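You operate a simulated robot arm through the tools that you are given. There is no shell and no other tool. Be economical: measure what you need, move in short steps, check, and stop when the job is done.

You are at the controls of a simulated two-armed robot. One attempt, no reset.

Task
Turn the meter plate down to 4 mA, switch off and unplug it.
Fine: by the orange dial; black dial back to 26; the plug comes out after the switch is off and goes in the middle well of the black tray. Leave the rest. Set down upright: what you pick out.
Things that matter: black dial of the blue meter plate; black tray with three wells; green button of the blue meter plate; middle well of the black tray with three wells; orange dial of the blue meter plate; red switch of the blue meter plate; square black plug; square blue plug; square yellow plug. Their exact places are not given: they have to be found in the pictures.

Only the result counts: the job must be done as asked and must still hold three seconds after the hand-in. Knocking over, shifting, dropping, spilling or breaking anything else fails it.

Robot
Two 7-joint arms with two-finger parallel grippers on one trunk, on a base that drives. Base frame: it is fixed to the floor where the robot stands at the start and does not move with it; the origin is under the middle of the robot, x ahead of it, y to its left, z up. Readings come in mm, degrees, newtons and seconds.
The left shoulder is at the start at [60, 143, 926], the right one opposite. With the tool pointing down near the work surface each hand reaches from about 100 to 660 mm from the robot's upright axis, wherever it stands, measured 20 degrees to its own side. Places, roughly: black dial of the blue meter plate [700, -200, 1000]; black tray with three wells (19x7x2 cm) [800, -200, 900]; green button of the blue meter plate [700, -100, 1000]; middle well of the black tray with three wells [800, -200, 900]; orange dial of the blue meter plate [600, -200, 1000]; red switch of the blue meter plate [700, -300, 1000]; square black plug (3x3x6 cm) [5000, -200, 500]; square blue plug (3x3x6 cm) [600, -300, 1000]; square yellow plug (3x3x6 cm) [5000, -100, 500]. Payload 1.57 kg a hand.
The tool frame of a hand sits at the grasp point between the pads (the TCP): z along the fingers, y along the line on which they close. The tips reach 30 mm beyond it. The gripper opens to 110 mm. The fingers are 24 mm wide and 12 mm thick; the gripper's body (48 by 112 mm) begins 78 mm behind the TCP.
Orientation is that of the tool frame in the base frame, as a unit quaternion [w, x, y, z]. With the fingers straight down and closing along the base's y, the tool's x points along the base's -x, its y along +y and its z along -z.

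Tools
- The arms move only by the tool arm_command. It takes "left_rows", "right_rows" or both (then of equal length, played together; a hand with none holds still); each is a list that holds one entry, the list of rows, each a list of 6 numbers: the shift along the base's x, y, z in mm, then the turn, a rotation vector about the base's x, y, z in degrees. In form: [[[x, y, z, ax, ay, az], ...]]. A call has 1 to 12 rows; each row is the pose to reach, as a shift and turn from the pose commanded when the call began. "left_claw" and "right_claw" are, for a hand that has rows, the gripper command, from -1 (fully open) to 1 (shut), values between in proportion, set as the call begins (left out, the last holds). A row lasts 0.2 s, in which the tool goes at most 50 mm and 8.6 degrees; a call with a longer step from one row to the next is refused whole, and so is a gripper value outside its range. A pose out of reach is approached as far as the arm can. The call stops where the force on the tool passes 40 N (or 10 N more than at its start, if that is more) or the arm is blocked; 0.2 s more then pass. The fingers move at their own pace (about 45 mm/s each) and stop on an object; they squeeze with about 30 N. The grip force told is the motor's: it shows also when the fingers shut on nothing. Time passes only in rows, and 0.2 s behind the last, so rows that repeat a pose let the fingers close. The reply holds the time, the measured pose of the TCP, the force on the tool along the base axes, the opening and the grip force, in the units named above and with some noise, with the torque about the TCP (base axes, N m) and any sound that the robot's microphone picked up.
- Cameras (640 x 400 px; columns grow to the right, rows downward): "scene" is now at [48, -11.9, 1536.4]; the picture's right is [-0.16, -0.99, 0.00], its down [-0.74, 0.12, -0.67] and it looks along [0.66, -0.10, -0.74] (base axes); focal length 288 px, centre (320, 200). "left" rides on the left gripper at [70, -16, -141] in its tool frame; the picture's right is [0.23, 0.97, 0.00], its down [-0.86, 0.20, -0.48] and it looks along [-0.47, 0.11, 0.88] (tool axes); focal length 222 px, centre (320, 200). "right" rides on the right gripper at [70, 16, -141] in its tool frame; the picture's right is [-0.23, 0.97, 0.00], its down [-0.86, -0.20, -0.48] and it looks along [-0.47, -0.11, 0.88] (tool axes); focal length 222 px, centre (320, 200).
- snapshot(camera): a new picture of that camera. No time passes.
- raise_lower(by): slides the trunk up (or, below 0, down) by that many mm; the arms and the scene camera ride with it, the base frame stays. It gives what a move gives, with no picture.
- steer(legs): drives the robot by 1 to 6 legs, each [ahead, left, turn to the left] in mm, mm and degrees, along the robot's own axes; the way and the turn of a leg run together, so that a leg with both is an arc; at most 1500 mm and 180 degrees a leg. The arms and the cameras ride along, it lands a little off, and it stops where it bumps. It gives what a move gives.
- pan_tilt(pan, tilt): turns the head with the scene camera to pan (to the left, within 86 degrees either way) and tilt (down, from -29 to 69), counted from straight ahead of the robot. It gives what a move gives.
- locate(camera, pixels): there is no depth. For up to 12 entries [column, row, z] of the newest picture of that camera ("zoom" is the newest enlarged one), the place [x, y] in the base frame at which the ray of that pixel passes the height z, good to about 2 mm. No time passes.
- zoom(camera, box): a new picture of the part [left, top, right, bottom] of that camera's present view, enlarged. No time passes.
- finish_job(): hands the job in; it is judged then, once.

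Keep the steps short. Do not move on a guess: measure, check each grasp and each placing, and mend mistakes. In all there are 80 turns and 70 pictures (those below and enlarged ones count). Leave the grippers open and the arms clear of the work at the hand-in unless told otherwise, and finish with a single line.

The tools are called after "Emit:" as name(argument=value, ...) on one line, values as JSON. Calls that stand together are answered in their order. arm_command: Moves the arms, as the interface text tells. Its arguments: {"type":"object","properties":{"left_rows":{"type":"array"},"left_claw":{"type":"number"},"right_rows":{"type":"array"},"right_claw":{"type":"number"}},"required":[]} The other tools are called the same way: raise_lower (by) slides the trunk up or down; steer (legs) drives the base; pan_tilt (pan, tilt) turns the head that bears the scene camera; snapshot (camera) takes a picture; locate (camera, pixels) gives the place at which the rays of pixels pass given heights; zoom (camera, box) takes an enlarged picture of a part of a camera's view; finish_job () hands the job in.

At the start:

```text
t: 0.0
left_position: [317.2, 43.3, 1000.1]
left_orientation: [-0.001, 0.0, 1.0, 0.0]
left_ft_force: [0.1, -0.4, -0.9]
left_moment: [0.01, -0.01, 0.04]
left_finger_gap: 109.7
left_finger_force: 0.2
right_position: [316.0, -229.9, 999.5]
right_orientation: [0.0, 0.0, 1.0, -0.002]
right_ft_force: [-0.1, -0.2, -0.2]
right_moment: [-0.04, 0.0, -0.02]
right_finger_gap: 109.8
right_finger_force: 0.0
trunk travel left (down, up): [-525.0, 65.0]
robot x, y, heading: [-1.4, 4.8, 0.3]
head pan, tilt: [-9.0, 48.1]
```

scene: 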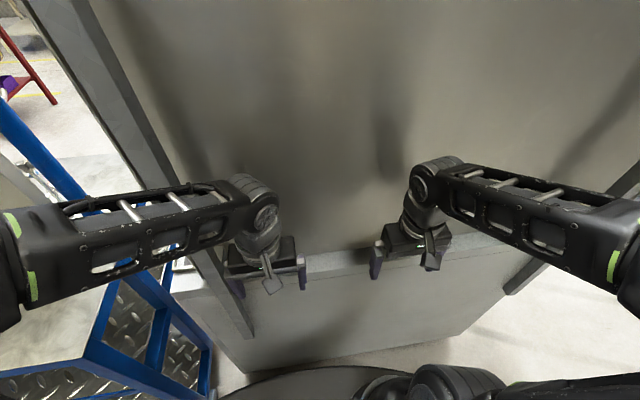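
right: 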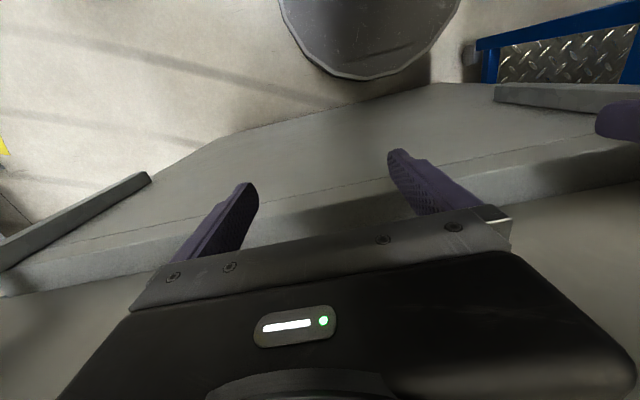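
left: 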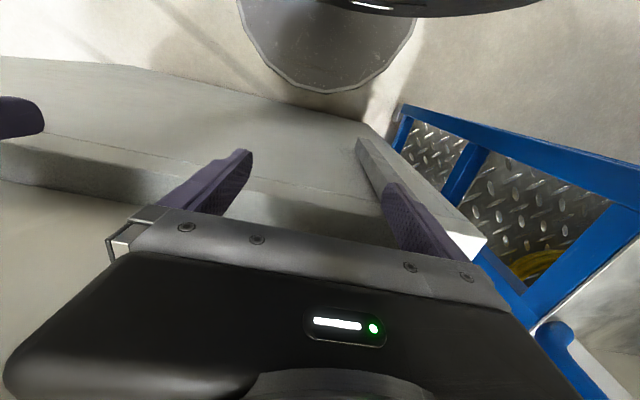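

The first view shows only a bare grey surface and no meter plate. I'll tilt the head up to look ahead.

Emit:
pan_tilt(pan=-15, tilt=25)

Emit:
snapshot(camera="scene")

```text
t: 0.9
left_position: [316.6, 42.8, 999.2]
left_orientation: [0.0, 0.0, 1.0, -0.001]
left_ft_force: [0.7, 0.0, -0.2]
left_moment: [0.01, 0.0, -0.04]
left_finger_gap: 110.0
left_finger_force: 0.0
right_position: [314.5, -230.0, 1000.5]
right_orientation: [0.0, 0.0, 1.0, 0.0]
right_ft_force: [-0.2, -0.1, 0.2]
right_moment: [0.01, 0.02, 0.0]
right_finger_gap: 110.2
right_finger_force: 0.1
trunk travel left (down, up): [-525.0, 65.0]
robot x, y, heading: [-2.9, -0.6, -0.1]
head pan, tilt: [-15.0, 25.0]
```

```text
66 pictures are left
```

scene: 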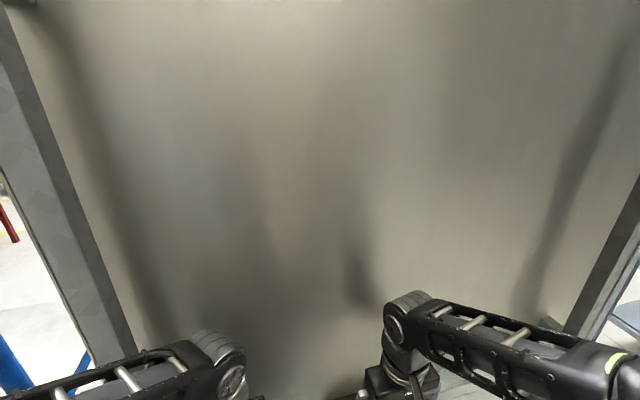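

Only a tall wall is in view. I'll look higher and to both sides.

Emit:
pan_tilt(pan=0, tilt=-15)

Emit:
snapshot(camera="scene")

Emit:
pan_tilt(pan=-75, tilt=25)

Emit:
snapshot(camera="scene")

Emit:
pan_tilt(pan=75, tilt=25)

Emit:
snapshot(camera="scene")

```text
t: 1.9
left_position: [316.9, 43.4, 1000.2]
left_orientation: [0.0, 0.0, 1.0, 0.0]
left_ft_force: [-0.4, 0.5, -0.6]
left_moment: [0.01, 0.04, 0.0]
left_finger_gap: 109.9
left_finger_force: 0.0
right_position: [315.9, -230.3, 1000.7]
right_orientation: [0.0, 0.0, 1.0, 0.0]
right_ft_force: [0.8, 0.1, -1.2]
right_moment: [0.0, 0.01, -0.01]
right_finger_gap: 109.9
right_finger_force: 0.0
trunk travel left (down, up): [-525.0, 65.0]
robot x, y, heading: [0.2, -1.4, 0.2]
head pan, tilt: [0.0, -15.0]
```

```text
65 pictures are left
```

scene: 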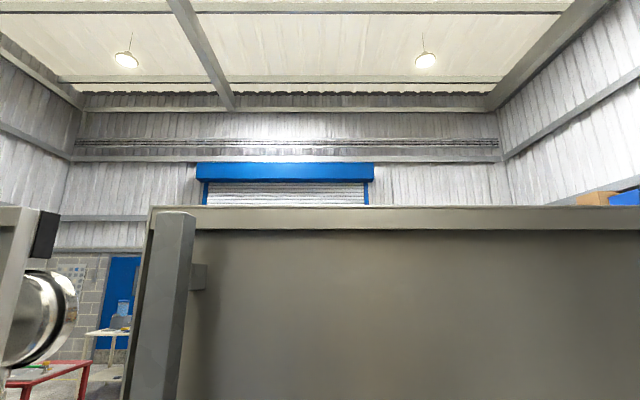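

```text
t: 3.4
left_position: [317.3, 43.6, 1000.5]
left_orientation: [-0.001, 0.0, 1.0, 0.0]
left_ft_force: [0.3, -0.3, 0.0]
left_moment: [0.0, 0.01, 0.02]
left_finger_gap: 110.1
left_finger_force: 0.0
right_position: [316.9, -230.0, 999.5]
right_orientation: [0.0, 0.0, 1.0, 0.0]
right_ft_force: [-0.2, -0.1, 0.3]
right_moment: [0.04, 0.03, 0.02]
right_finger_gap: 110.0
right_finger_force: 0.0
trunk travel left (down, up): [-525.0, 65.0]
robot x, y, heading: [-1.0, 3.0, 0.3]
head pan, tilt: [-75.0, 25.0]
```

```text
64 pictures are left
```

scene: 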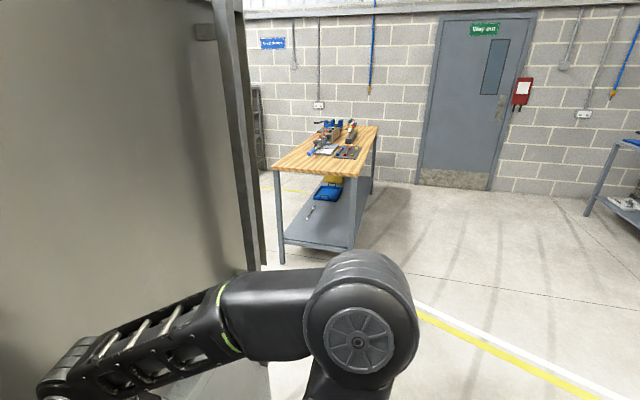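

```text
t: 5.8
left_position: [316.4, 43.7, 999.3]
left_orientation: [0.0, 0.001, 1.0, 0.001]
left_ft_force: [-0.1, 0.2, -0.4]
left_moment: [0.02, -0.02, -0.01]
left_finger_gap: 110.1
left_finger_force: 0.1
right_position: [315.3, -228.9, 1000.5]
right_orientation: [0.0, 0.0, 1.0, -0.001]
right_ft_force: [-0.3, -0.5, 0.1]
right_moment: [-0.05, 0.02, 0.02]
right_finger_gap: 109.9
right_finger_force: 0.1
trunk travel left (down, up): [-525.0, 65.0]
robot x, y, heading: [1.2, -0.5, -0.2]
head pan, tilt: [75.0, 25.0]
```

```text
63 pictures are left
```

scene: 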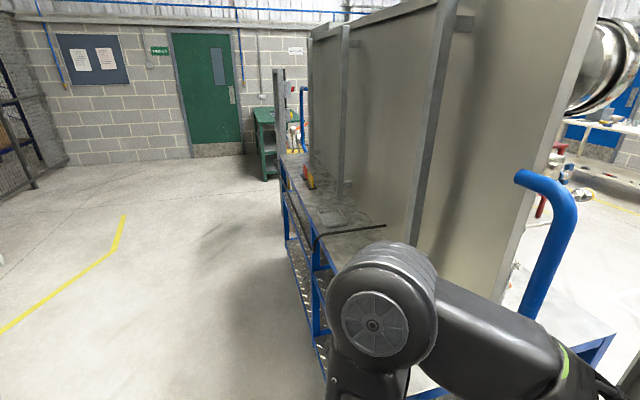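

A screen stands between me and the work at x≈600–800. I'll have to drive around it, and the right side looks clear. I'll back off and slide right.

Emit:
steer(legs=[[-250, 0, 0], [0, -1200, 0]])

Emit:
pan_tilt(pan=25, tilt=25)

Emit:
snapshot(camera="scene")

```text
t: 13.1
left_position: [54.2, -1117.3, 1000.2]
left_orientation: [0.0, 0.005, 1.0, 0.001]
left_ft_force: [0.1, 0.9, -0.2]
left_moment: [0.0, -0.01, 0.03]
left_finger_gap: 109.8
left_finger_force: 0.0
right_position: [51.2, -1389.5, 1000.4]
right_orientation: [0.0, 0.006, 1.0, -0.001]
right_ft_force: [0.7, 0.5, -0.1]
right_moment: [0.05, 0.01, -0.01]
right_finger_gap: 110.0
right_finger_force: 0.0
trunk travel left (down, up): [-525.0, 65.0]
robot x, y, heading: [-262.5, -1155.5, -0.7]
head pan, tilt: [75.0, 25.0]
```

```text
t: 14.3
left_position: [55.6, -1116.1, 998.5]
left_orientation: [0.0, 0.006, 1.0, 0.0]
left_ft_force: [0.0, 0.1, -0.3]
left_moment: [-0.01, -0.03, -0.03]
left_finger_gap: 110.0
left_finger_force: 0.1
right_position: [51.0, -1388.6, 998.6]
right_orientation: [0.0, 0.006, 1.0, 0.0]
right_ft_force: [0.8, 0.3, 0.0]
right_moment: [-0.02, 0.0, -0.01]
right_finger_gap: 109.9
right_finger_force: 0.0
trunk travel left (down, up): [-525.0, 65.0]
robot x, y, heading: [-260.9, -1155.2, -0.8]
head pan, tilt: [25.0, 25.0]
```

```text
62 pictures are left
```

scene: 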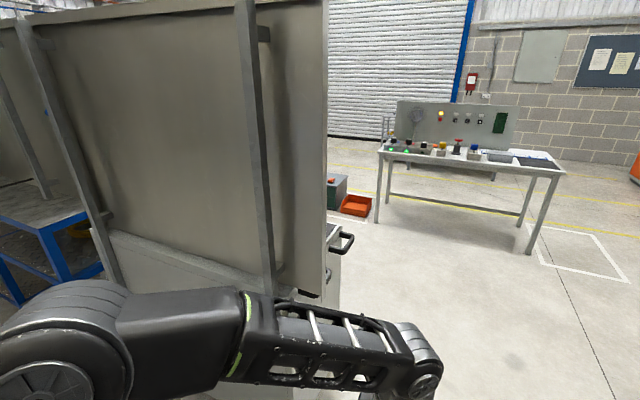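

The way ahead on the right is clear. I'll drive ahead and look left.

Emit:
steer(legs=[[0, -150, 0], [900, 0, 0]])

Emit:
pan_tilt(pan=70, tilt=30)

Emit:
snapshot(camera="scene")

```text
t: 19.9
left_position: [939.2, -1291.8, 1000.2]
left_orientation: [0.001, 0.012, 1.0, 0.0]
left_ft_force: [0.4, -0.3, -0.5]
left_moment: [0.01, 0.02, 0.05]
left_finger_gap: 109.9
left_finger_force: 0.0
right_position: [931.2, -1564.0, 999.6]
right_orientation: [0.0, 0.012, 1.0, 0.001]
right_ft_force: [0.6, -0.1, 0.0]
right_moment: [0.04, 0.04, 0.03]
right_finger_gap: 109.9
right_finger_force: 0.0
trunk travel left (down, up): [-525.0, 65.0]
robot x, y, heading: [622.3, -1327.5, -1.7]
head pan, tilt: [25.0, 25.0]
```

```text
t: 21.1
left_position: [938.6, -1292.4, 999.5]
left_orientation: [0.001, 0.012, 1.0, 0.0]
left_ft_force: [-0.1, 0.8, 0.1]
left_moment: [0.0, 0.0, -0.01]
left_finger_gap: 109.8
left_finger_force: 0.0
right_position: [928.5, -1564.1, 1000.3]
right_orientation: [-0.001, 0.013, 1.0, 0.0]
right_ft_force: [0.4, 0.0, -0.5]
right_moment: [-0.01, -0.01, 0.01]
right_finger_gap: 110.1
right_finger_force: 0.1
trunk travel left (down, up): [-525.0, 65.0]
robot x, y, heading: [619.9, -1328.4, -1.3]
head pan, tilt: [70.0, 30.0]
```

```text
61 pictures are left
```

scene: 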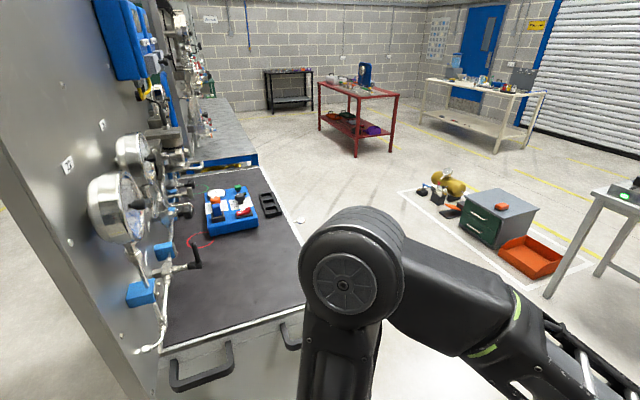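

The bench, blue plate and tray are visible. I'll measure where they are.

Emit:
locate(camera="scene", pixels=[[230, 212, 950], [268, 203, 910], [303, 300, 900], [163, 350, 900], [252, 165, 900], [355, 205, 0], [510, 285, 0], [205, 375, 850]])

Emit:
zoom(camera="scene", box=[120, 120, 360, 270])

```text
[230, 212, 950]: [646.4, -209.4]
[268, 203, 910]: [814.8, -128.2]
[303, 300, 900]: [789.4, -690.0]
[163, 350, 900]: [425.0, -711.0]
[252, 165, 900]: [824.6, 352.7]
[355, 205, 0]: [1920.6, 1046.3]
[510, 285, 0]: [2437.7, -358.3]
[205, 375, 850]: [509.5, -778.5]
```

```text
2.67 times, centred on (240, 195) of scene
```

zoom: 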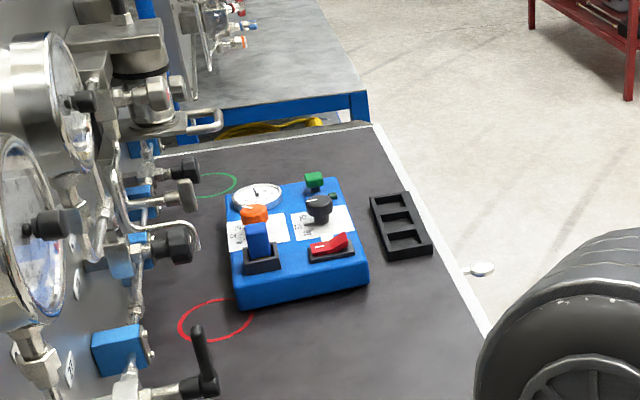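

Emit:
locate(camera="scene", pixels=[[300, 220, 0], [300, 220, 900], [462, 242, 0], [525, 275, 0], [420, 192, 0], [548, 295, 0], [400, 191, 0]])

Emit:
steer(legs=[[780, 0, 0], [0, 0, 90]])

Emit:
pan_tilt(pan=0, tilt=40)

Emit:
snapshot(camera="scene")

```text
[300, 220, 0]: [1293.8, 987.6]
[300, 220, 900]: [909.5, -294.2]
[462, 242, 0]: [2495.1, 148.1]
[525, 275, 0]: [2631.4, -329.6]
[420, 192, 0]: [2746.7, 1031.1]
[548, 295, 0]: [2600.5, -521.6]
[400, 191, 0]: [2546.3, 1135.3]
```

```text
t: 29.2
left_position: [1377.4, -1024.1, 999.9]
left_orientation: [0.0, -0.704, 0.71, 0.0]
left_ft_force: [-0.8, 0.2, 0.4]
left_moment: [-0.01, -0.02, -0.02]
left_finger_gap: 110.2
left_finger_force: 0.1
right_position: [1649.5, -1029.4, 1000.3]
right_orientation: [0.0, -0.704, 0.71, 0.0]
right_ft_force: [0.9, 0.3, 0.6]
right_moment: [0.02, 0.01, -0.03]
right_finger_gap: 109.8
right_finger_force: 0.0
trunk travel left (down, up): [-525.0, 65.0]
robot x, y, heading: [1418.2, -1346.4, 89.6]
head pan, tilt: [70.0, 30.0]
```

```text
t: 30.6
left_position: [1376.3, -1025.4, 999.2]
left_orientation: [0.0, -0.704, 0.71, 0.0]
left_ft_force: [-0.9, 0.0, 0.0]
left_moment: [-0.05, 0.02, 0.0]
left_finger_gap: 109.9
left_finger_force: 0.0
right_position: [1651.0, -1026.8, 999.6]
right_orientation: [0.0, -0.704, 0.71, 0.0]
right_ft_force: [-1.0, -0.2, -1.2]
right_moment: [-0.04, -0.02, 0.01]
right_finger_gap: 109.7
right_finger_force: 0.1
trunk travel left (down, up): [-525.0, 65.0]
robot x, y, heading: [1414.0, -1341.3, 89.8]
head pan, tilt: [0.0, 40.0]
```

```text
59 pictures are left
```

scene: 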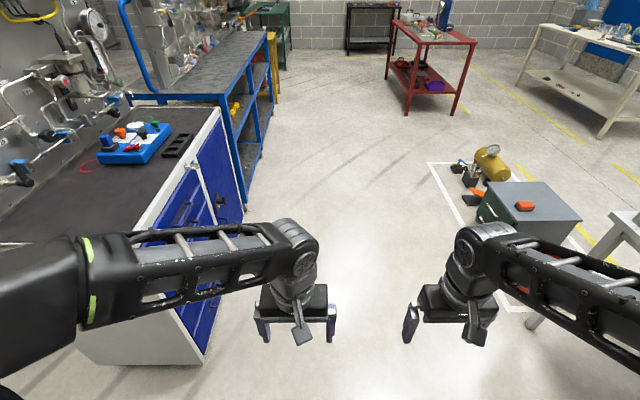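

There's plenty of clear floor between bench and table. I'll go ahead to y≈-430, turn to face the bench, and look.

Emit:
steer(legs=[[910, 0, 0], [0, 0, 90]])

Emit:
pan_tilt(pan=-10, tilt=40)

Emit:
snapshot(camera="scene")

```text
t: 39.2
left_position: [1110.5, -507.0, 1000.9]
left_orientation: [0.0, 1.0, 0.019, 0.0]
left_ft_force: [0.1, 0.6, 0.1]
left_moment: [0.04, 0.05, 0.01]
left_finger_gap: 110.1
left_finger_force: 0.0
right_position: [1101.7, -234.8, 999.3]
right_orientation: [-0.001, 1.0, 0.018, -0.001]
right_ft_force: [0.2, 0.5, -0.3]
right_moment: [0.02, 0.04, 0.0]
right_finger_gap: 109.8
right_finger_force: 0.0
trunk travel left (down, up): [-525.0, 65.0]
robot x, y, heading: [1425.7, -451.9, -178.0]
head pan, tilt: [0.0, 40.0]
```

```text
t: 39.9
left_position: [1110.4, -506.4, 999.6]
left_orientation: [0.0, 1.0, 0.018, 0.0]
left_ft_force: [0.4, -0.1, 0.6]
left_moment: [0.0, 0.0, 0.0]
left_finger_gap: 110.0
left_finger_force: 0.1
right_position: [1101.6, -233.7, 1000.6]
right_orientation: [0.0, 1.0, 0.018, 0.0]
right_ft_force: [0.4, -0.3, -0.6]
right_moment: [-0.02, -0.04, -0.01]
right_finger_gap: 110.1
right_finger_force: 0.1
trunk travel left (down, up): [-525.0, 65.0]
robot x, y, heading: [1422.5, -449.3, -177.7]
head pan, tilt: [-10.0, 40.0]
```

```text
58 pictures are left
```

scene: 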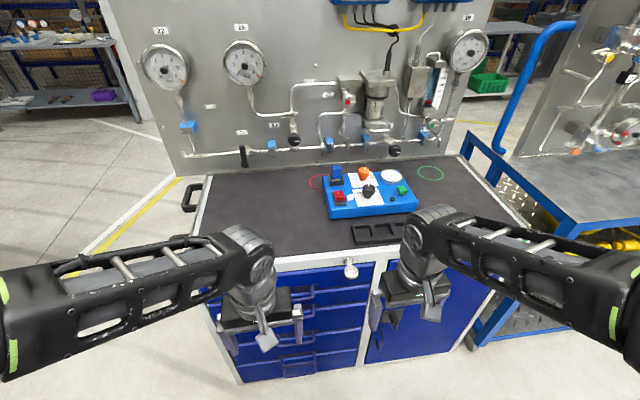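

The plate, dials, tray and plug are all in view. I'll drive 180 mm closer, then look down to check clearance and zoom on the plate.

Emit:
steer(legs=[[180, 0, -2]])

Emit:
pan_tilt(pan=-12, tilt=60)

Emit:
snapshot(camera="scene")

```text
t: 41.4
left_position: [931.3, -501.8, 999.0]
left_orientation: [0.0, 1.0, 0.004, 0.001]
left_ft_force: [-1.0, 0.1, -0.8]
left_moment: [0.0, -0.01, 0.03]
left_finger_gap: 110.0
left_finger_force: 0.1
right_position: [930.8, -228.0, 999.1]
right_orientation: [-0.001, 1.0, 0.004, 0.001]
right_ft_force: [-0.3, 0.3, -0.4]
right_moment: [0.02, -0.01, -0.02]
right_finger_gap: 110.0
right_finger_force: 0.1
trunk travel left (down, up): [-525.0, 65.0]
robot x, y, heading: [1247.4, -454.3, -179.7]
head pan, tilt: [-10.0, 40.0]
```

```text
t: 42.2
left_position: [931.8, -500.1, 999.5]
left_orientation: [0.0, 1.0, 0.004, 0.0]
left_ft_force: [-0.3, -0.3, -0.4]
left_moment: [0.01, -0.01, 0.0]
left_finger_gap: 110.2
left_finger_force: 0.1
right_position: [932.5, -228.7, 999.2]
right_orientation: [0.0, 1.0, 0.003, 0.0]
right_ft_force: [0.6, -1.0, -0.1]
right_moment: [0.0, 0.0, -0.01]
right_finger_gap: 110.3
right_finger_force: 0.1
trunk travel left (down, up): [-525.0, 65.0]
robot x, y, heading: [1248.1, -456.5, -179.5]
head pan, tilt: [-12.0, 60.0]
```

```text
57 pictures are left
```

scene: 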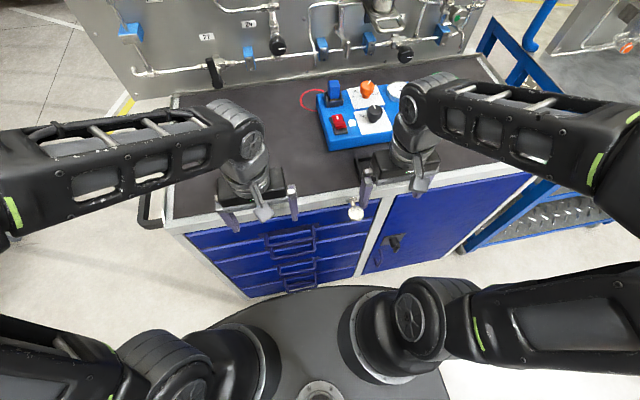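

Emit:
locate(camera="scene", pixels=[[310, 286, 0], [310, 286, 300], [310, 286, 800], [275, 297, 0], [360, 197, 900], [170, 222, 900], [355, 212, 880], [150, 222, 800], [340, 132, 960], [505, 172, 900]])

Emit:
zoom(camera="scene", box=[280, 60, 440, 160])

```text
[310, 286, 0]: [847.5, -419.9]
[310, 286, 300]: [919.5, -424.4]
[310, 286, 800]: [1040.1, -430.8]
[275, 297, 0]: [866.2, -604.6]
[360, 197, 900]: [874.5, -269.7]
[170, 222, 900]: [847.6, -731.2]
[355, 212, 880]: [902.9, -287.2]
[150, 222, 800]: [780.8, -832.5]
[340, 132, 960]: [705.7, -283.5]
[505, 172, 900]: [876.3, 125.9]
```

```text
4.00 times, centred on (360, 110) of scene
```

zoom: 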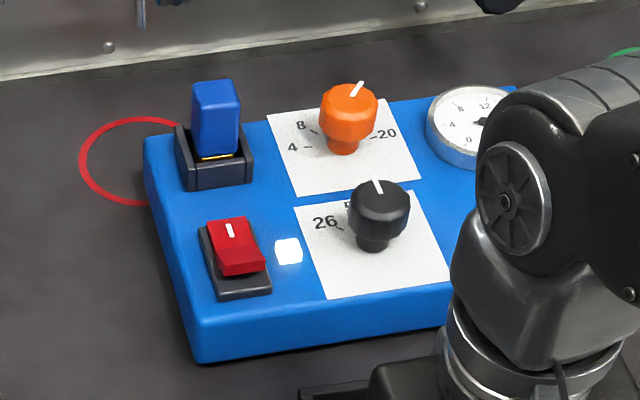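

Emit:
locate(camera="zoom", pixels=[[215, 85, 1000], [215, 170, 950], [348, 100, 1000], [345, 150, 950], [378, 195, 1000], [375, 245, 950], [235, 240, 970], [288, 250, 950], [202, 362, 900], [190, 320, 950], [145, 140, 950]])

Emit:
arm_command(right_rows=[[[0, 0, 50, 0, 0, 0], [0, 20, 100, 0, 0, 0], [0, 40, 120, 0, 0, 0]]], left_rows=[[[0, 0, 50, 0, 0, 0], [30, 0, 100, 0, 0, 0], [60, 0, 120, 0, 0, 0]]])

Emit:
snapshot(camera="right")

```text
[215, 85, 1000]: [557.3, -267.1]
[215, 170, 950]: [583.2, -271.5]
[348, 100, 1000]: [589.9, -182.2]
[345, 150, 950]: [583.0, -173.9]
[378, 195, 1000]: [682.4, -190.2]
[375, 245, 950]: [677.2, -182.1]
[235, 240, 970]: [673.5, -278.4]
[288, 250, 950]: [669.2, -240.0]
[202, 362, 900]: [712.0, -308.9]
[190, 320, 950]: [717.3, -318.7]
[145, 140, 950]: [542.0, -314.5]
```

```text
refused: row 2 steps farther than a row can; nothing moved
```

```text
55 pictures are left
```

right: 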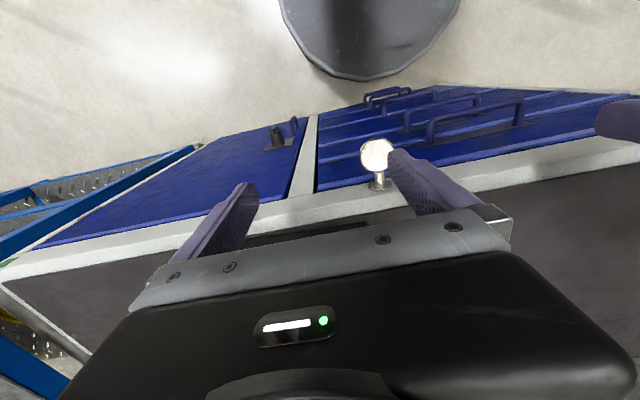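

Emit:
locate(camera="right", pixels=[[365, 81, 0], [365, 81, 200], [400, 97, 800], [470, 110, 600], [310, 60, 0], [430, 60, 0], [430, 88, 0], [200, 145, 0], [300, 118, 0], [376, 150, 880]])

Emit:
arm_command(right_rows=[[[0, 0, 40, 0, 0, 0], [0, 0, 80, 0, 0, 0], [0, 0, 120, 0, 0, 0]]], left_rows=[[[0, 0, 40, 0, 0, 0], [0, 0, 80, 0, 0, 0], [0, 0, 120, 0, 0, 0]]])

```text
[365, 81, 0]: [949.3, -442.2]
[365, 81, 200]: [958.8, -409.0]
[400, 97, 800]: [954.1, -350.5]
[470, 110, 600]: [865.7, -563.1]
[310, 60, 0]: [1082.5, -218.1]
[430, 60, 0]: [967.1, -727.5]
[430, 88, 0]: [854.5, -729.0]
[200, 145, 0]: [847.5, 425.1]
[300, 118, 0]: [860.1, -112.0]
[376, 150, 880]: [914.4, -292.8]
```

```text
t: 43.0
left_position: [933.1, -505.7, 1116.3]
left_orientation: [-0.011, 1.0, 0.004, -0.003]
left_ft_force: [1.2, 0.2, 0.6]
left_moment: [0.01, 0.03, 0.01]
left_finger_gap: 110.1
left_finger_force: 0.2
left hand out of reach, approached as far as the arm can: row 3
right_position: [931.7, -226.2, 1112.5]
right_orientation: [-0.002, 1.0, 0.005, 0.0]
right_ft_force: [-0.3, -0.3, 0.5]
right_moment: [0.03, 0.0, -0.02]
right_finger_gap: 110.3
right_finger_force: 0.1
right hand out of reach, approached as far as the arm can: row 3
trunk travel left (down, up): [-525.0, 65.0]
robot x, y, heading: [1248.7, -457.3, -179.6]
head pan, tilt: [-12.0, 60.0]
```

Base front is at x≈950 and the bench face at ≈855–875, so there is room for about 50 mm. I'll go ahead 50 and right 60.

Emit:
steer(legs=[[0, -60, 0], [45, 0, 0]])

Emit:
pan_tilt(pan=-22, tilt=50)

Emit:
snapshot(camera="scene")

Emit:
snapshot(camera="right")

```text
t: 44.6
left_position: [898.4, -443.4, 1116.5]
left_orientation: [-0.009, 1.0, 0.004, -0.003]
left_ft_force: [0.0, 0.4, 0.2]
left_moment: [0.02, 0.02, -0.02]
left_finger_gap: 110.1
left_finger_force: 0.0
right_position: [898.3, -164.2, 1111.5]
right_orientation: [0.0, 1.0, 0.004, 0.0]
right_ft_force: [0.5, 0.6, -0.3]
right_moment: [-0.01, 0.03, 0.0]
right_finger_gap: 110.1
right_finger_force: 0.1
trunk travel left (down, up): [-525.0, 65.0]
robot x, y, heading: [1209.8, -394.6, -179.5]
head pan, tilt: [-12.0, 60.0]
stopped in leg 2: the robot was blocked; the commanded pose is now the measured one
```

```text
t: 45.3
left_position: [895.0, -444.4, 1116.0]
left_orientation: [-0.009, 1.0, 0.005, -0.002]
left_ft_force: [-1.5, 0.7, 0.6]
left_moment: [-0.01, -0.04, -0.02]
left_finger_gap: 110.2
left_finger_force: 0.0
right_position: [895.4, -164.1, 1110.1]
right_orientation: [0.0, 1.0, 0.003, 0.001]
right_ft_force: [-1.1, 0.3, 0.0]
right_moment: [-0.01, 0.01, -0.01]
right_finger_gap: 110.1
right_finger_force: 0.1
trunk travel left (down, up): [-525.0, 65.0]
robot x, y, heading: [1214.6, -394.4, -179.7]
head pan, tilt: [-22.0, 50.0]
```

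```text
54 pictures are left
```

scene: 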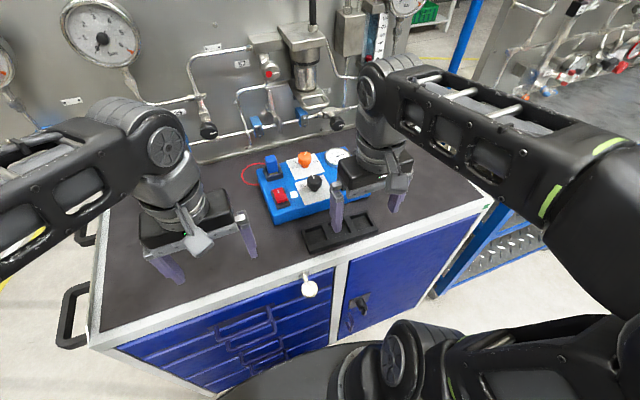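

```text
53 pictures are left
```

right: 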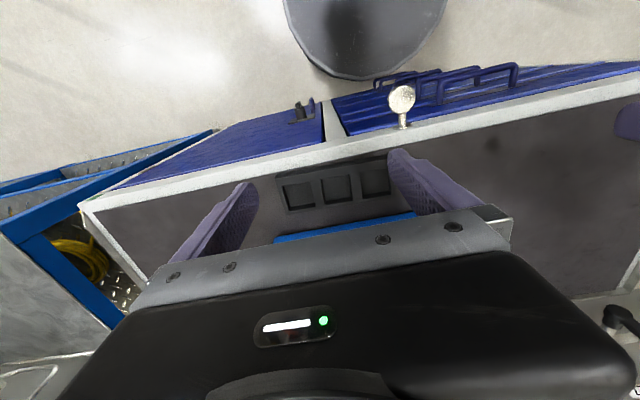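

The base touched the bench lightly and stopped with the axis at x≈1214. I'll zoom on the plate to read the dials.

Emit:
zoom(camera="scene", box=[240, 140, 368, 220])

Emit:
locate(camera="zoom", pixels=[[320, 200, 950]])

```text
5.00 times, centred on (304, 180) of scene
```

zoom: 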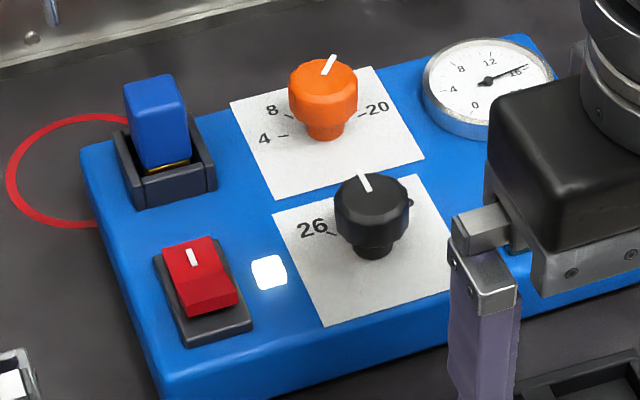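

```text
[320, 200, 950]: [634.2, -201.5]
```

The gauge reads about 16, the orange pointer is well off 4, and the black one is off 26. I'll move the right hand over the plate for a top view and triangulation.

Emit:
arm_command(right_rows=[[[-45, -10, 0, 0, 0, 0], [-90, -20, 0, 0, 0, 0], [-135, -30, 0, 0, 0, 0], [-180, -40, 0, 0, 0, 0], [-200, -45, 0, 0, 0, 0], [-200, -45, 0, 0, 0, 0]]])

Emit:
snapshot(camera="right")

```text
t: 46.7
left_position: [896.9, -442.6, 1115.2]
left_orientation: [-0.008, 1.0, 0.005, -0.001]
left_ft_force: [0.2, -0.5, 0.1]
left_moment: [0.02, 0.05, 0.02]
left_finger_gap: 110.3
left_finger_force: 0.0
right_position: [697.6, -206.4, 1103.6]
right_orientation: [0.002, 1.0, 0.004, -0.003]
right_ft_force: [0.8, 0.7, 0.5]
right_moment: [-0.05, 0.04, -0.03]
right_finger_gap: 109.9
right_finger_force: 0.1
right hand out of reach, approached as far as the arm can: row 4, 5, 6
trunk travel left (down, up): [-525.0, 65.0]
robot x, y, heading: [1215.5, -395.3, -179.5]
head pan, tilt: [-22.0, 50.0]
```

```text
51 pictures are left
```

right: 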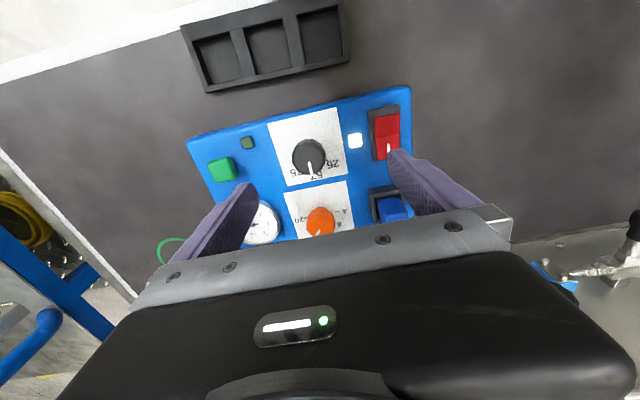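

Emit:
zoom(camera="right", box=[180, 80, 420, 240])

Emit:
locate(camera="right", pixels=[[187, 142, 950], [410, 88, 950], [412, 155, 950], [308, 152, 950], [308, 152, 1000], [320, 222, 1000], [320, 222, 950], [269, 45, 900], [395, 210, 1000], [388, 140, 970]])

Emit:
locate(camera="scene", pixels=[[339, 229, 900]])

```text
2.50 times, centred on (300, 160) of right
```

zoom: 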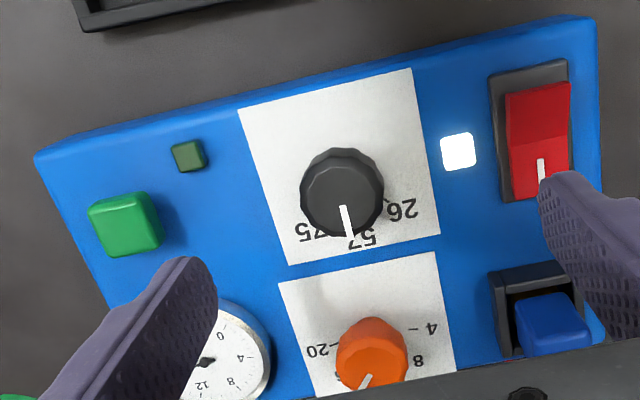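

```text
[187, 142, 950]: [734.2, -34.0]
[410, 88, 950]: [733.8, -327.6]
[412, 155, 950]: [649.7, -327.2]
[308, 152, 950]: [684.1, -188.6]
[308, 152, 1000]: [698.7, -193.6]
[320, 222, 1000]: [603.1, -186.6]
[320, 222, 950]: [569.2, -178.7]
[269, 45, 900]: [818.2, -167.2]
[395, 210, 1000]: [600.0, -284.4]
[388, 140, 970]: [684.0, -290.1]
```

```text
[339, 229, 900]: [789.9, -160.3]
```

Emit:
locate(camera="zoom", pixels=[[342, 206, 1000], [343, 188, 1000], [458, 151, 950], [187, 156, 950], [530, 115, 980], [541, 162, 980], [430, 328, 950], [365, 380, 1000], [412, 69, 950], [438, 234, 950], [385, 204, 950], [415, 328, 950]])

Emit:
zoom(camera="scene", box=[240, 140, 368, 220])

```text
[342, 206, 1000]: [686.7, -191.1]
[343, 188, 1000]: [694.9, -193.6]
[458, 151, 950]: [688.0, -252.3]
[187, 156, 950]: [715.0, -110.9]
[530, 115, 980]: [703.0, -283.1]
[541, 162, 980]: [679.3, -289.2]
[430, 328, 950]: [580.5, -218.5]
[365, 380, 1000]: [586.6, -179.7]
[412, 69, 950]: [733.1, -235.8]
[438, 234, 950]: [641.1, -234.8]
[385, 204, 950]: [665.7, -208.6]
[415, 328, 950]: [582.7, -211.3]
```

```text
5.00 times, centred on (304, 180) of scene
```

zoom: 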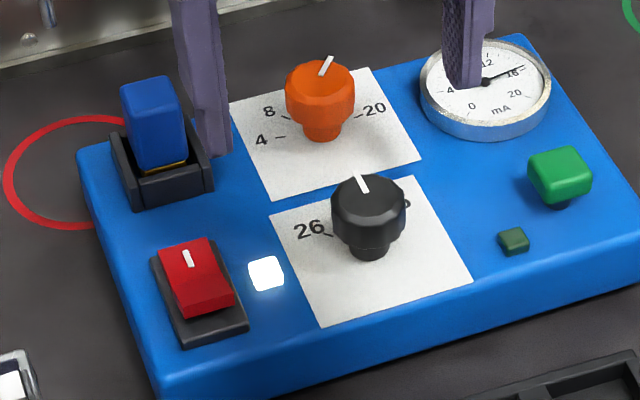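

Emit:
locate(camera="zoom", pixels=[[267, 273, 950], [513, 240, 950], [322, 326, 950], [270, 210, 950], [365, 192, 1000], [359, 176, 1000], [331, 236, 950], [286, 136, 950], [326, 66, 1000], [152, 82, 1000], [187, 258, 980], [368, 200, 1000]])

```text
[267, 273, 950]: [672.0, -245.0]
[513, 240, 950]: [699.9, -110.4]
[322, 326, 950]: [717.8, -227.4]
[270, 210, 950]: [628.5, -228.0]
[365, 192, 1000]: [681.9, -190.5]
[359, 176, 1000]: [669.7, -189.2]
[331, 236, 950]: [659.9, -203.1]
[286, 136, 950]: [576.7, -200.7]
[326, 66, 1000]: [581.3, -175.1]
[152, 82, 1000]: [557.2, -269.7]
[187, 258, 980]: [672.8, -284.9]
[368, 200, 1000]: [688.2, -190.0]
```

The plate top is at z≈975 and the knob tops at ≈1010. The black pointer is at 57. I'll raise the trunk for reach, then move in over the orange dial.

Emit:
raise_lower(by=60)

Emit:
arm_command(right_rows=[[[-30, 10, -30, 0, 0, 0], [-60, 20, -50, 0, 0, 0], [-90, 25, -70, 0, 0, 0], [-90, 25, -70, 0, 0, 0]]])

Emit:
snapshot(camera="right")

```text
t: 47.7
left_position: [896.3, -444.1, 1175.4]
left_orientation: [-0.01, 1.0, 0.005, -0.002]
left_ft_force: [-0.2, 0.0, 0.3]
left_moment: [0.01, 0.03, 0.0]
left_finger_gap: 109.9
left_finger_force: 0.0
right_position: [697.5, -208.5, 1164.5]
right_orientation: [0.001, 1.0, 0.003, -0.002]
right_ft_force: [0.0, -0.7, 0.1]
right_moment: [0.03, 0.01, 0.01]
right_finger_gap: 109.8
right_finger_force: 0.0
trunk travel left (down, up): [-585.0, 5.0]
robot x, y, heading: [1215.5, -398.9, -179.8]
head pan, tilt: [-22.0, 50.0]
```

```text
t: 48.7
left_position: [896.6, -443.3, 1175.6]
left_orientation: [-0.01, 1.0, 0.005, -0.001]
left_ft_force: [-0.2, -0.4, -0.7]
left_moment: [-0.03, -0.01, 0.03]
left_finger_gap: 110.1
left_finger_force: 0.0
right_position: [641.1, -196.7, 1089.9]
right_orientation: [0.0, 1.0, 0.004, -0.004]
right_ft_force: [0.5, -0.3, -0.2]
right_moment: [-0.01, 0.04, 0.0]
right_finger_gap: 109.8
right_finger_force: 0.1
right hand out of reach, approached as far as the arm can: row 2, 3, 4
trunk travel left (down, up): [-585.0, 5.0]
robot x, y, heading: [1215.0, -396.3, -179.6]
head pan, tilt: [-22.0, 50.0]
```

```text
48 pictures are left
```

right: 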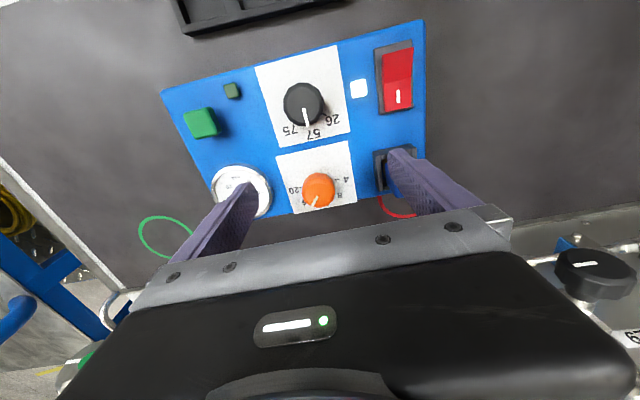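

Emit:
zoom(camera="right", box=[240, 70, 400, 220])

```text
2.67 times, centred on (320, 145) of right
```

zoom: 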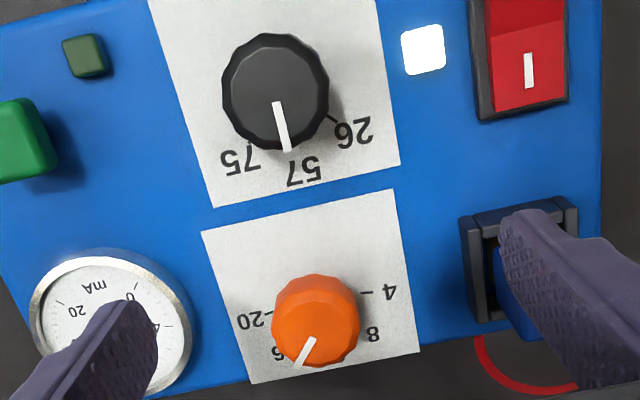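

Emit:
locate(camera="zoom", pixels=[[274, 91, 1010], [278, 103, 1010], [289, 150, 1010], [331, 117, 975], [249, 148, 975], [303, 172, 975], [317, 317, 1010], [311, 340, 1010], [298, 366, 1010], [367, 292, 975], [268, 313, 975], [357, 327, 975]])

Emit:
zoom(camera="scene", box=[240, 120, 368, 200])

```text
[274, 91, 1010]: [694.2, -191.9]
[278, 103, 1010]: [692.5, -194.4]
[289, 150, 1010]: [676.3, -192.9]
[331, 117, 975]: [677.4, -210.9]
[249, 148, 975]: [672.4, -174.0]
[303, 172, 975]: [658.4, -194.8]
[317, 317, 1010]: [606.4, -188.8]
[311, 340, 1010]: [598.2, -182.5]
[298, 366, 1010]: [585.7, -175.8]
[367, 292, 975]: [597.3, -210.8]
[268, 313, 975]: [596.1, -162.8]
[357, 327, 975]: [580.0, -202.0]
```

```text
5.00 times, centred on (304, 160) of scene
```

zoom: 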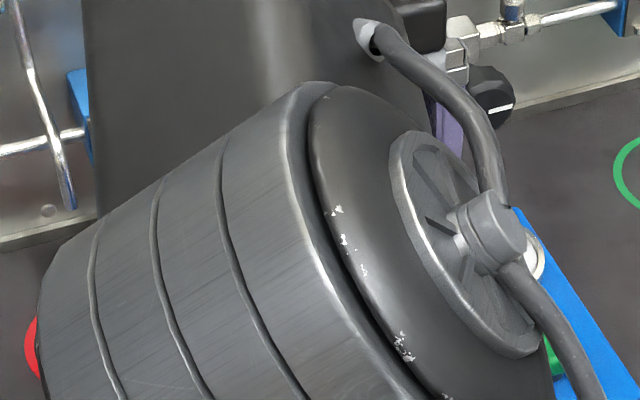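

Measured:
- **Black dial:** centre (694,-192), pointer at 57. The 26 tick is 45° further CCW, seen from above.
- **Orange dial:** centre ≈(597,-187), pointer at 16. The 4 tick is 135° CCW.

I'll narrow the fingers, come over the orange knob and test the reach.

Emit:
arm_command(right_rows=[[[0, 5, 0, 0, 0, 0], [0, 10, 0, 0, 0, 0], [0, 10, 0, 0, 0, 0], [-15, 10, -10, 0, 0, 0], [-35, 10, -30, 0, 0, 0], [-35, 10, -30, 0, 0, 0]]], right_claw=-0.1)

```text
t: 50.1
left_position: [896.0, -444.2, 1175.4]
left_orientation: [-0.01, 1.0, 0.004, -0.002]
left_ft_force: [-0.4, 0.3, 0.2]
left_moment: [0.02, -0.01, 0.01]
left_finger_gap: 109.7
left_finger_force: 0.0
right_position: [638.3, -200.0, 1061.3]
right_orientation: [0.0, 1.0, 0.002, -0.003]
right_ft_force: [-0.1, 0.0, 0.6]
right_moment: [-0.01, 0.02, 0.04]
right_finger_gap: 60.7
right_finger_force: 0.0
right hand out of reach, approached as far as the arm can: row 2, 3, 4, 5, 6
trunk travel left (down, up): [-585.0, 5.0]
robot x, y, heading: [1212.0, -395.6, -179.7]
head pan, tilt: [-22.0, 50.0]
```

The reach limit is x≈638 with the tool vertical. I'll tilt the fingers forward 20° to gain reach while staying above the knob.

Emit:
arm_command(right_rows=[[[0, 0, 0, 0, 8, 0], [0, 0, 0, 0, 16, 0], [0, 0, 0, 0, 20, 0], [0, 0, 0, 0, 20, 0], [0, 0, 0, 0, 20, 0]]])

```text
t: 51.3
left_position: [896.3, -443.4, 1176.4]
left_orientation: [-0.009, 1.0, 0.005, -0.001]
left_ft_force: [-0.2, 0.2, -0.1]
left_moment: [-0.01, -0.02, -0.04]
left_finger_gap: 109.8
left_finger_force: 0.0
right_position: [639.1, -200.3, 1058.8]
right_orientation: [0.0, 0.984, 0.004, -0.176]
right_ft_force: [-0.4, 0.1, -0.9]
right_moment: [0.0, 0.0, -0.02]
right_finger_gap: 60.5
right_finger_force: 0.1
trunk travel left (down, up): [-585.0, 5.0]
robot x, y, heading: [1215.2, -397.4, -179.5]
head pan, tilt: [-22.0, 50.0]
```

Emit:
arm_command(right_rows=[[[-20, 7, 0, 0, 0, 0], [-42, 13, 0, 0, 0, 0], [-42, 13, 0, 0, 0, 0]]])

Emit:
snapshot(camera="right")

```text
t: 52.1
left_position: [895.8, -443.2, 1175.3]
left_orientation: [-0.01, 1.0, 0.005, -0.002]
left_ft_force: [0.8, 0.2, -0.1]
left_moment: [-0.02, 0.02, 0.01]
left_finger_gap: 110.0
left_finger_force: 0.0
right_position: [597.5, -186.1, 1058.3]
right_orientation: [-0.001, 0.985, 0.003, -0.175]
right_ft_force: [0.7, 0.3, -1.2]
right_moment: [0.02, -0.02, -0.01]
right_finger_gap: 60.5
right_finger_force: 0.0
trunk travel left (down, up): [-585.0, 5.0]
robot x, y, heading: [1213.2, -396.4, -179.7]
head pan, tilt: [-22.0, 50.0]
```

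```text
45 pictures are left
```

right: 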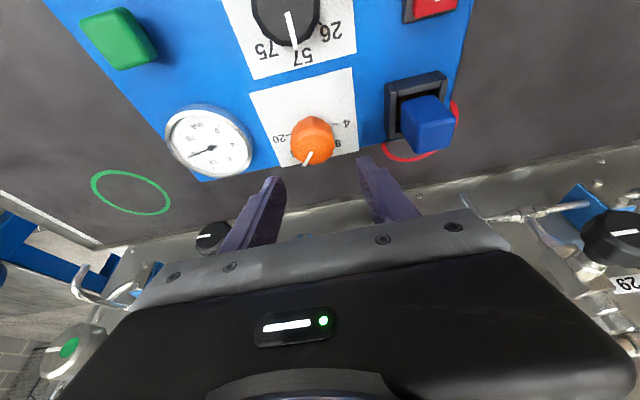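

Emit:
zoom(camera="right", box=[160, 60, 480, 210])

Emit:
locate(camera="right", pixels=[[313, 136, 1010], [339, 124, 975], [289, 135, 975], [341, 144, 975], [304, 165, 1010], [428, 118, 1020], [428, 118, 1010]])

```text
2.00 times, centred on (320, 135) of right
```

zoom: 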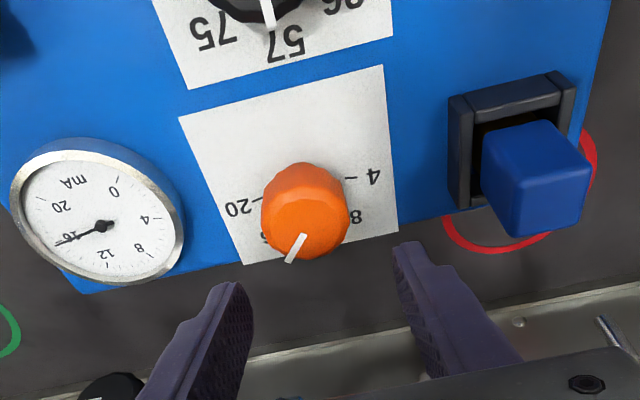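

```text
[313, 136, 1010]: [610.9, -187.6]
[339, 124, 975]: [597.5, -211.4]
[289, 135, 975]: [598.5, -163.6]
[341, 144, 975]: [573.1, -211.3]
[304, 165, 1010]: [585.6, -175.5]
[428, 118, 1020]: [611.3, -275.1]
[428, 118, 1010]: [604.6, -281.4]
```

The orange centre is confirmed at (598,-187). I'll yaw -34°, then descend to z≈1013 around the knob, watching the force.

Emit:
arm_command(right_rows=[[[0, 0, 0, 0, 0, -8.5], [0, 0, 0, 0, 0, -17], [0, 0, 0, 0, 0, -25.5], [0, 0, 0, 0, 0, -34], [0, 0, -15, 0, 0, -34], [0, 0, -30, 0, 0, -34], [0, 0, -45, 0, 0, -34], [0, 0, -45, 0, 0, -34]]])

Emit:
snapshot(camera="right")

```text
t: 53.9
left_position: [896.5, -442.3, 1176.3]
left_orientation: [-0.009, 1.0, 0.004, -0.001]
left_ft_force: [0.3, 0.3, 0.1]
left_moment: [-0.02, 0.02, 0.03]
left_finger_gap: 110.0
left_finger_force: 0.0
right_position: [596.1, -190.5, 1014.2]
right_orientation: [-0.052, 0.942, -0.285, -0.168]
right_ft_force: [-0.6, 0.3, 0.2]
right_moment: [0.03, 0.02, -0.03]
right_finger_gap: 60.6
right_finger_force: 0.0
trunk travel left (down, up): [-585.0, 5.0]
robot x, y, heading: [1211.6, -398.3, -179.7]
head pan, tilt: [-22.0, 50.0]
```

```text
43 pictures are left
```

right: 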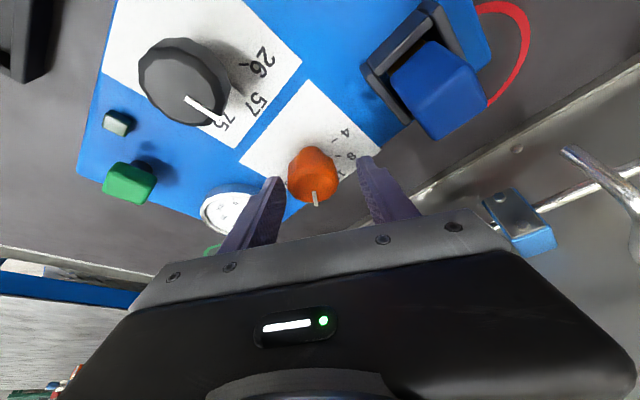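

The fingers straddle the orange knob. I'll centre by (+6, +0.5), lower 3 mm and close.

Emit:
arm_command(right_rows=[[[6, 0.5, -3, 0, 0, 0], [6, 0.5, -3, 0, 0, 0]]])

Emit:
arm_command(right_rows=[[[0, 0, 0, 0, 0, 0], [0, 0, 0, 0, 0, 0], [0, 0, 0, 0, 0, 0], [0, 0, 0, 0, 0, 0]]], right_claw=1)

```text
t: 54.5
left_position: [896.6, -444.7, 1175.6]
left_orientation: [-0.01, 1.0, 0.005, -0.001]
left_ft_force: [0.5, 0.4, -0.1]
left_moment: [0.06, 0.01, -0.02]
left_finger_gap: 110.2
left_finger_force: 0.0
right_position: [603.1, -187.7, 1011.4]
right_orientation: [-0.052, 0.943, -0.285, -0.167]
right_ft_force: [-0.6, 0.3, -0.3]
right_moment: [0.0, 0.03, 0.02]
right_finger_gap: 60.4
right_finger_force: 0.1
trunk travel left (down, up): [-585.0, 5.0]
robot x, y, heading: [1213.7, -395.2, -179.8]
head pan, tilt: [-22.0, 50.0]
```

```text
t: 55.5
left_position: [895.5, -443.6, 1176.1]
left_orientation: [-0.009, 1.0, 0.005, -0.002]
left_ft_force: [-0.6, 0.5, 0.3]
left_moment: [0.02, 0.05, -0.01]
left_finger_gap: 110.1
left_finger_force: 0.1
right_position: [602.7, -188.6, 1012.3]
right_orientation: [-0.051, 0.942, -0.285, -0.168]
right_ft_force: [-0.2, -1.6, -0.3]
right_moment: [-0.06, 0.05, 0.01]
right_finger_gap: 37.3
right_finger_force: 29.9
trunk travel left (down, up): [-585.0, 5.0]
robot x, y, heading: [1211.9, -397.5, -179.5]
head pan, tilt: [-22.0, 50.0]
```

Gripped at 37 mm with little side force. I'll turn +68° CCW about the knob axis.

Emit:
arm_command(right_rows=[[[0.2, 0.7, 0, 0, 0, 8.5], [0.3, 1.4, 0, 0, 0, 17], [0.2, 2.2, 0, 0, 0, 25.5], [0.1, 2.9, 0, 0, 0, 34], [-0.2, 3.6, 0, 0, 0, 42.5], [-0.5, 4.2, 0, 0, 0, 51], [-0.9, 4.8, 0, 0, 0, 59.5], [-1.5, 5.3, 0, 0, 0, 68], [-1.5, 5.3, 0, 0, 0, 68]]])

Emit:
snapshot(camera="right")

```text
t: 57.2
left_position: [895.8, -450.9, 1169.0]
left_orientation: [0.0, 1.0, 0.008, 0.005]
left_ft_force: [-5.9, -5.7, -14.0]
left_moment: [-0.18, -0.45, 0.21]
left_finger_gap: 110.1
left_finger_force: 0.0
right_position: [602.7, -183.3, 1012.5]
right_orientation: [0.037, 0.959, 0.223, -0.169]
right_ft_force: [-2.5, -0.4, -0.3]
right_moment: [0.03, 0.52, 0.0]
right_finger_gap: 37.5
right_finger_force: 30.0
right hand out of reach, approached as far as the arm can: row 7, 8
trunk travel left (down, up): [-585.0, 5.0]
robot x, y, heading: [1211.5, -398.4, -179.7]
head pan, tilt: [-22.0, 50.0]
stopped in row 8 (left hand): the force on the tool passed its limit at 57 N (the readings are from after the stop); the commanded pose is now the measured one
```

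```text
42 pictures are left
```

right: 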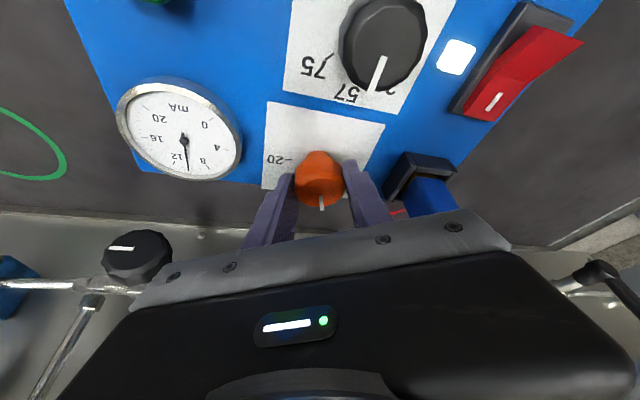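

The dial turned and the gauge is now ≈10.5, but my right elbow leaned on the left hand. I'll move the left hand well away.

Emit:
arm_command(left_rows=[[[0, -40, -5, 0, 0, 0], [0, -80, -10, 0, 0, 0], [0, -120, -20, 0, 0, 0], [10, -160, -30, 0, 0, 0], [20, -200, -40, 0, 0, 0], [20, -200, -40, 0, 0, 0]]])

Emit:
snapshot(camera="scene")

```text
t: 58.6
left_position: [915.6, -650.3, 1130.8]
left_orientation: [-0.001, 1.0, 0.007, 0.004]
left_ft_force: [-0.7, 0.1, -0.2]
left_moment: [-0.01, 0.02, -0.02]
left_finger_gap: 110.0
left_finger_force: 0.0
right_position: [602.9, -185.2, 1013.3]
right_orientation: [0.036, 0.96, 0.222, -0.168]
right_ft_force: [-2.8, -2.1, 0.6]
right_moment: [-0.1, 0.01, 0.02]
right_finger_gap: 37.2
right_finger_force: 29.3
trunk travel left (down, up): [-585.0, 5.0]
robot x, y, heading: [1212.0, -393.7, -179.7]
head pan, tilt: [-22.0, 50.0]
```

```text
41 pictures are left
```

scene: 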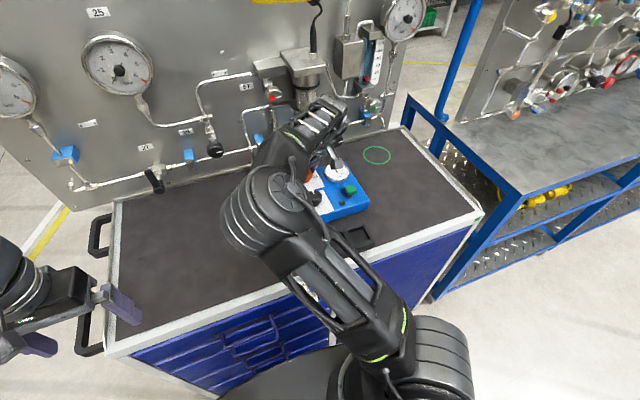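

Turned about 60°, with ≈75° still to go. I'll open, yaw back 76° around the knob, and regrip.

Emit:
arm_command(right_rows=[[[0, 0, 0, 0, 0, 0], [0, 0, 0, 0, 0, 0], [0, 0, 0, 0, 0, 0], [0.3, -1, 0, 0, 0, -8.5], [0.4, -2, 0, 0, 0, -17], [0.3, -3, 0, 0, 0, -25.5], [0, -4, 0, 0, 0, -34], [-0.3, -4.7, 0, 0, 0, -42.5], [-0.8, -5.2, 0, 0, 0, -51], [-1.2, -5.6, 0, 0, 0, -59.5], [-1.6, -5.9, 0, 0, 0, -68], [-2, -6.1, 0, 0, 0, -76]]], right_claw=-0.1)

Emit:
snapshot(camera="right")

```text
t: 61.2
left_position: [917.3, -649.2, 1130.4]
left_orientation: [-0.002, 1.0, 0.006, 0.004]
left_ft_force: [-0.1, -0.2, -0.2]
left_moment: [0.0, -0.01, 0.01]
left_finger_gap: 110.0
left_finger_force: 0.1
right_position: [600.2, -190.9, 1012.4]
right_orientation: [-0.076, 0.893, -0.416, -0.155]
right_ft_force: [0.5, 0.8, 0.4]
right_moment: [0.01, 0.01, 0.02]
right_finger_gap: 60.2
right_finger_force: 0.1
trunk travel left (down, up): [-585.0, 5.0]
robot x, y, heading: [1212.2, -394.9, -179.7]
head pan, tilt: [-22.0, 50.0]
```

```text
40 pictures are left
```

right: 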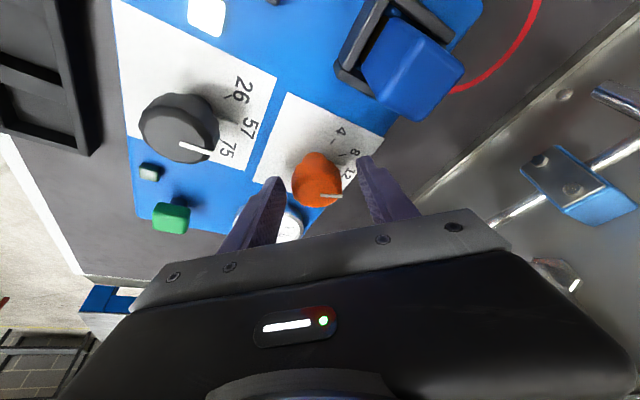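

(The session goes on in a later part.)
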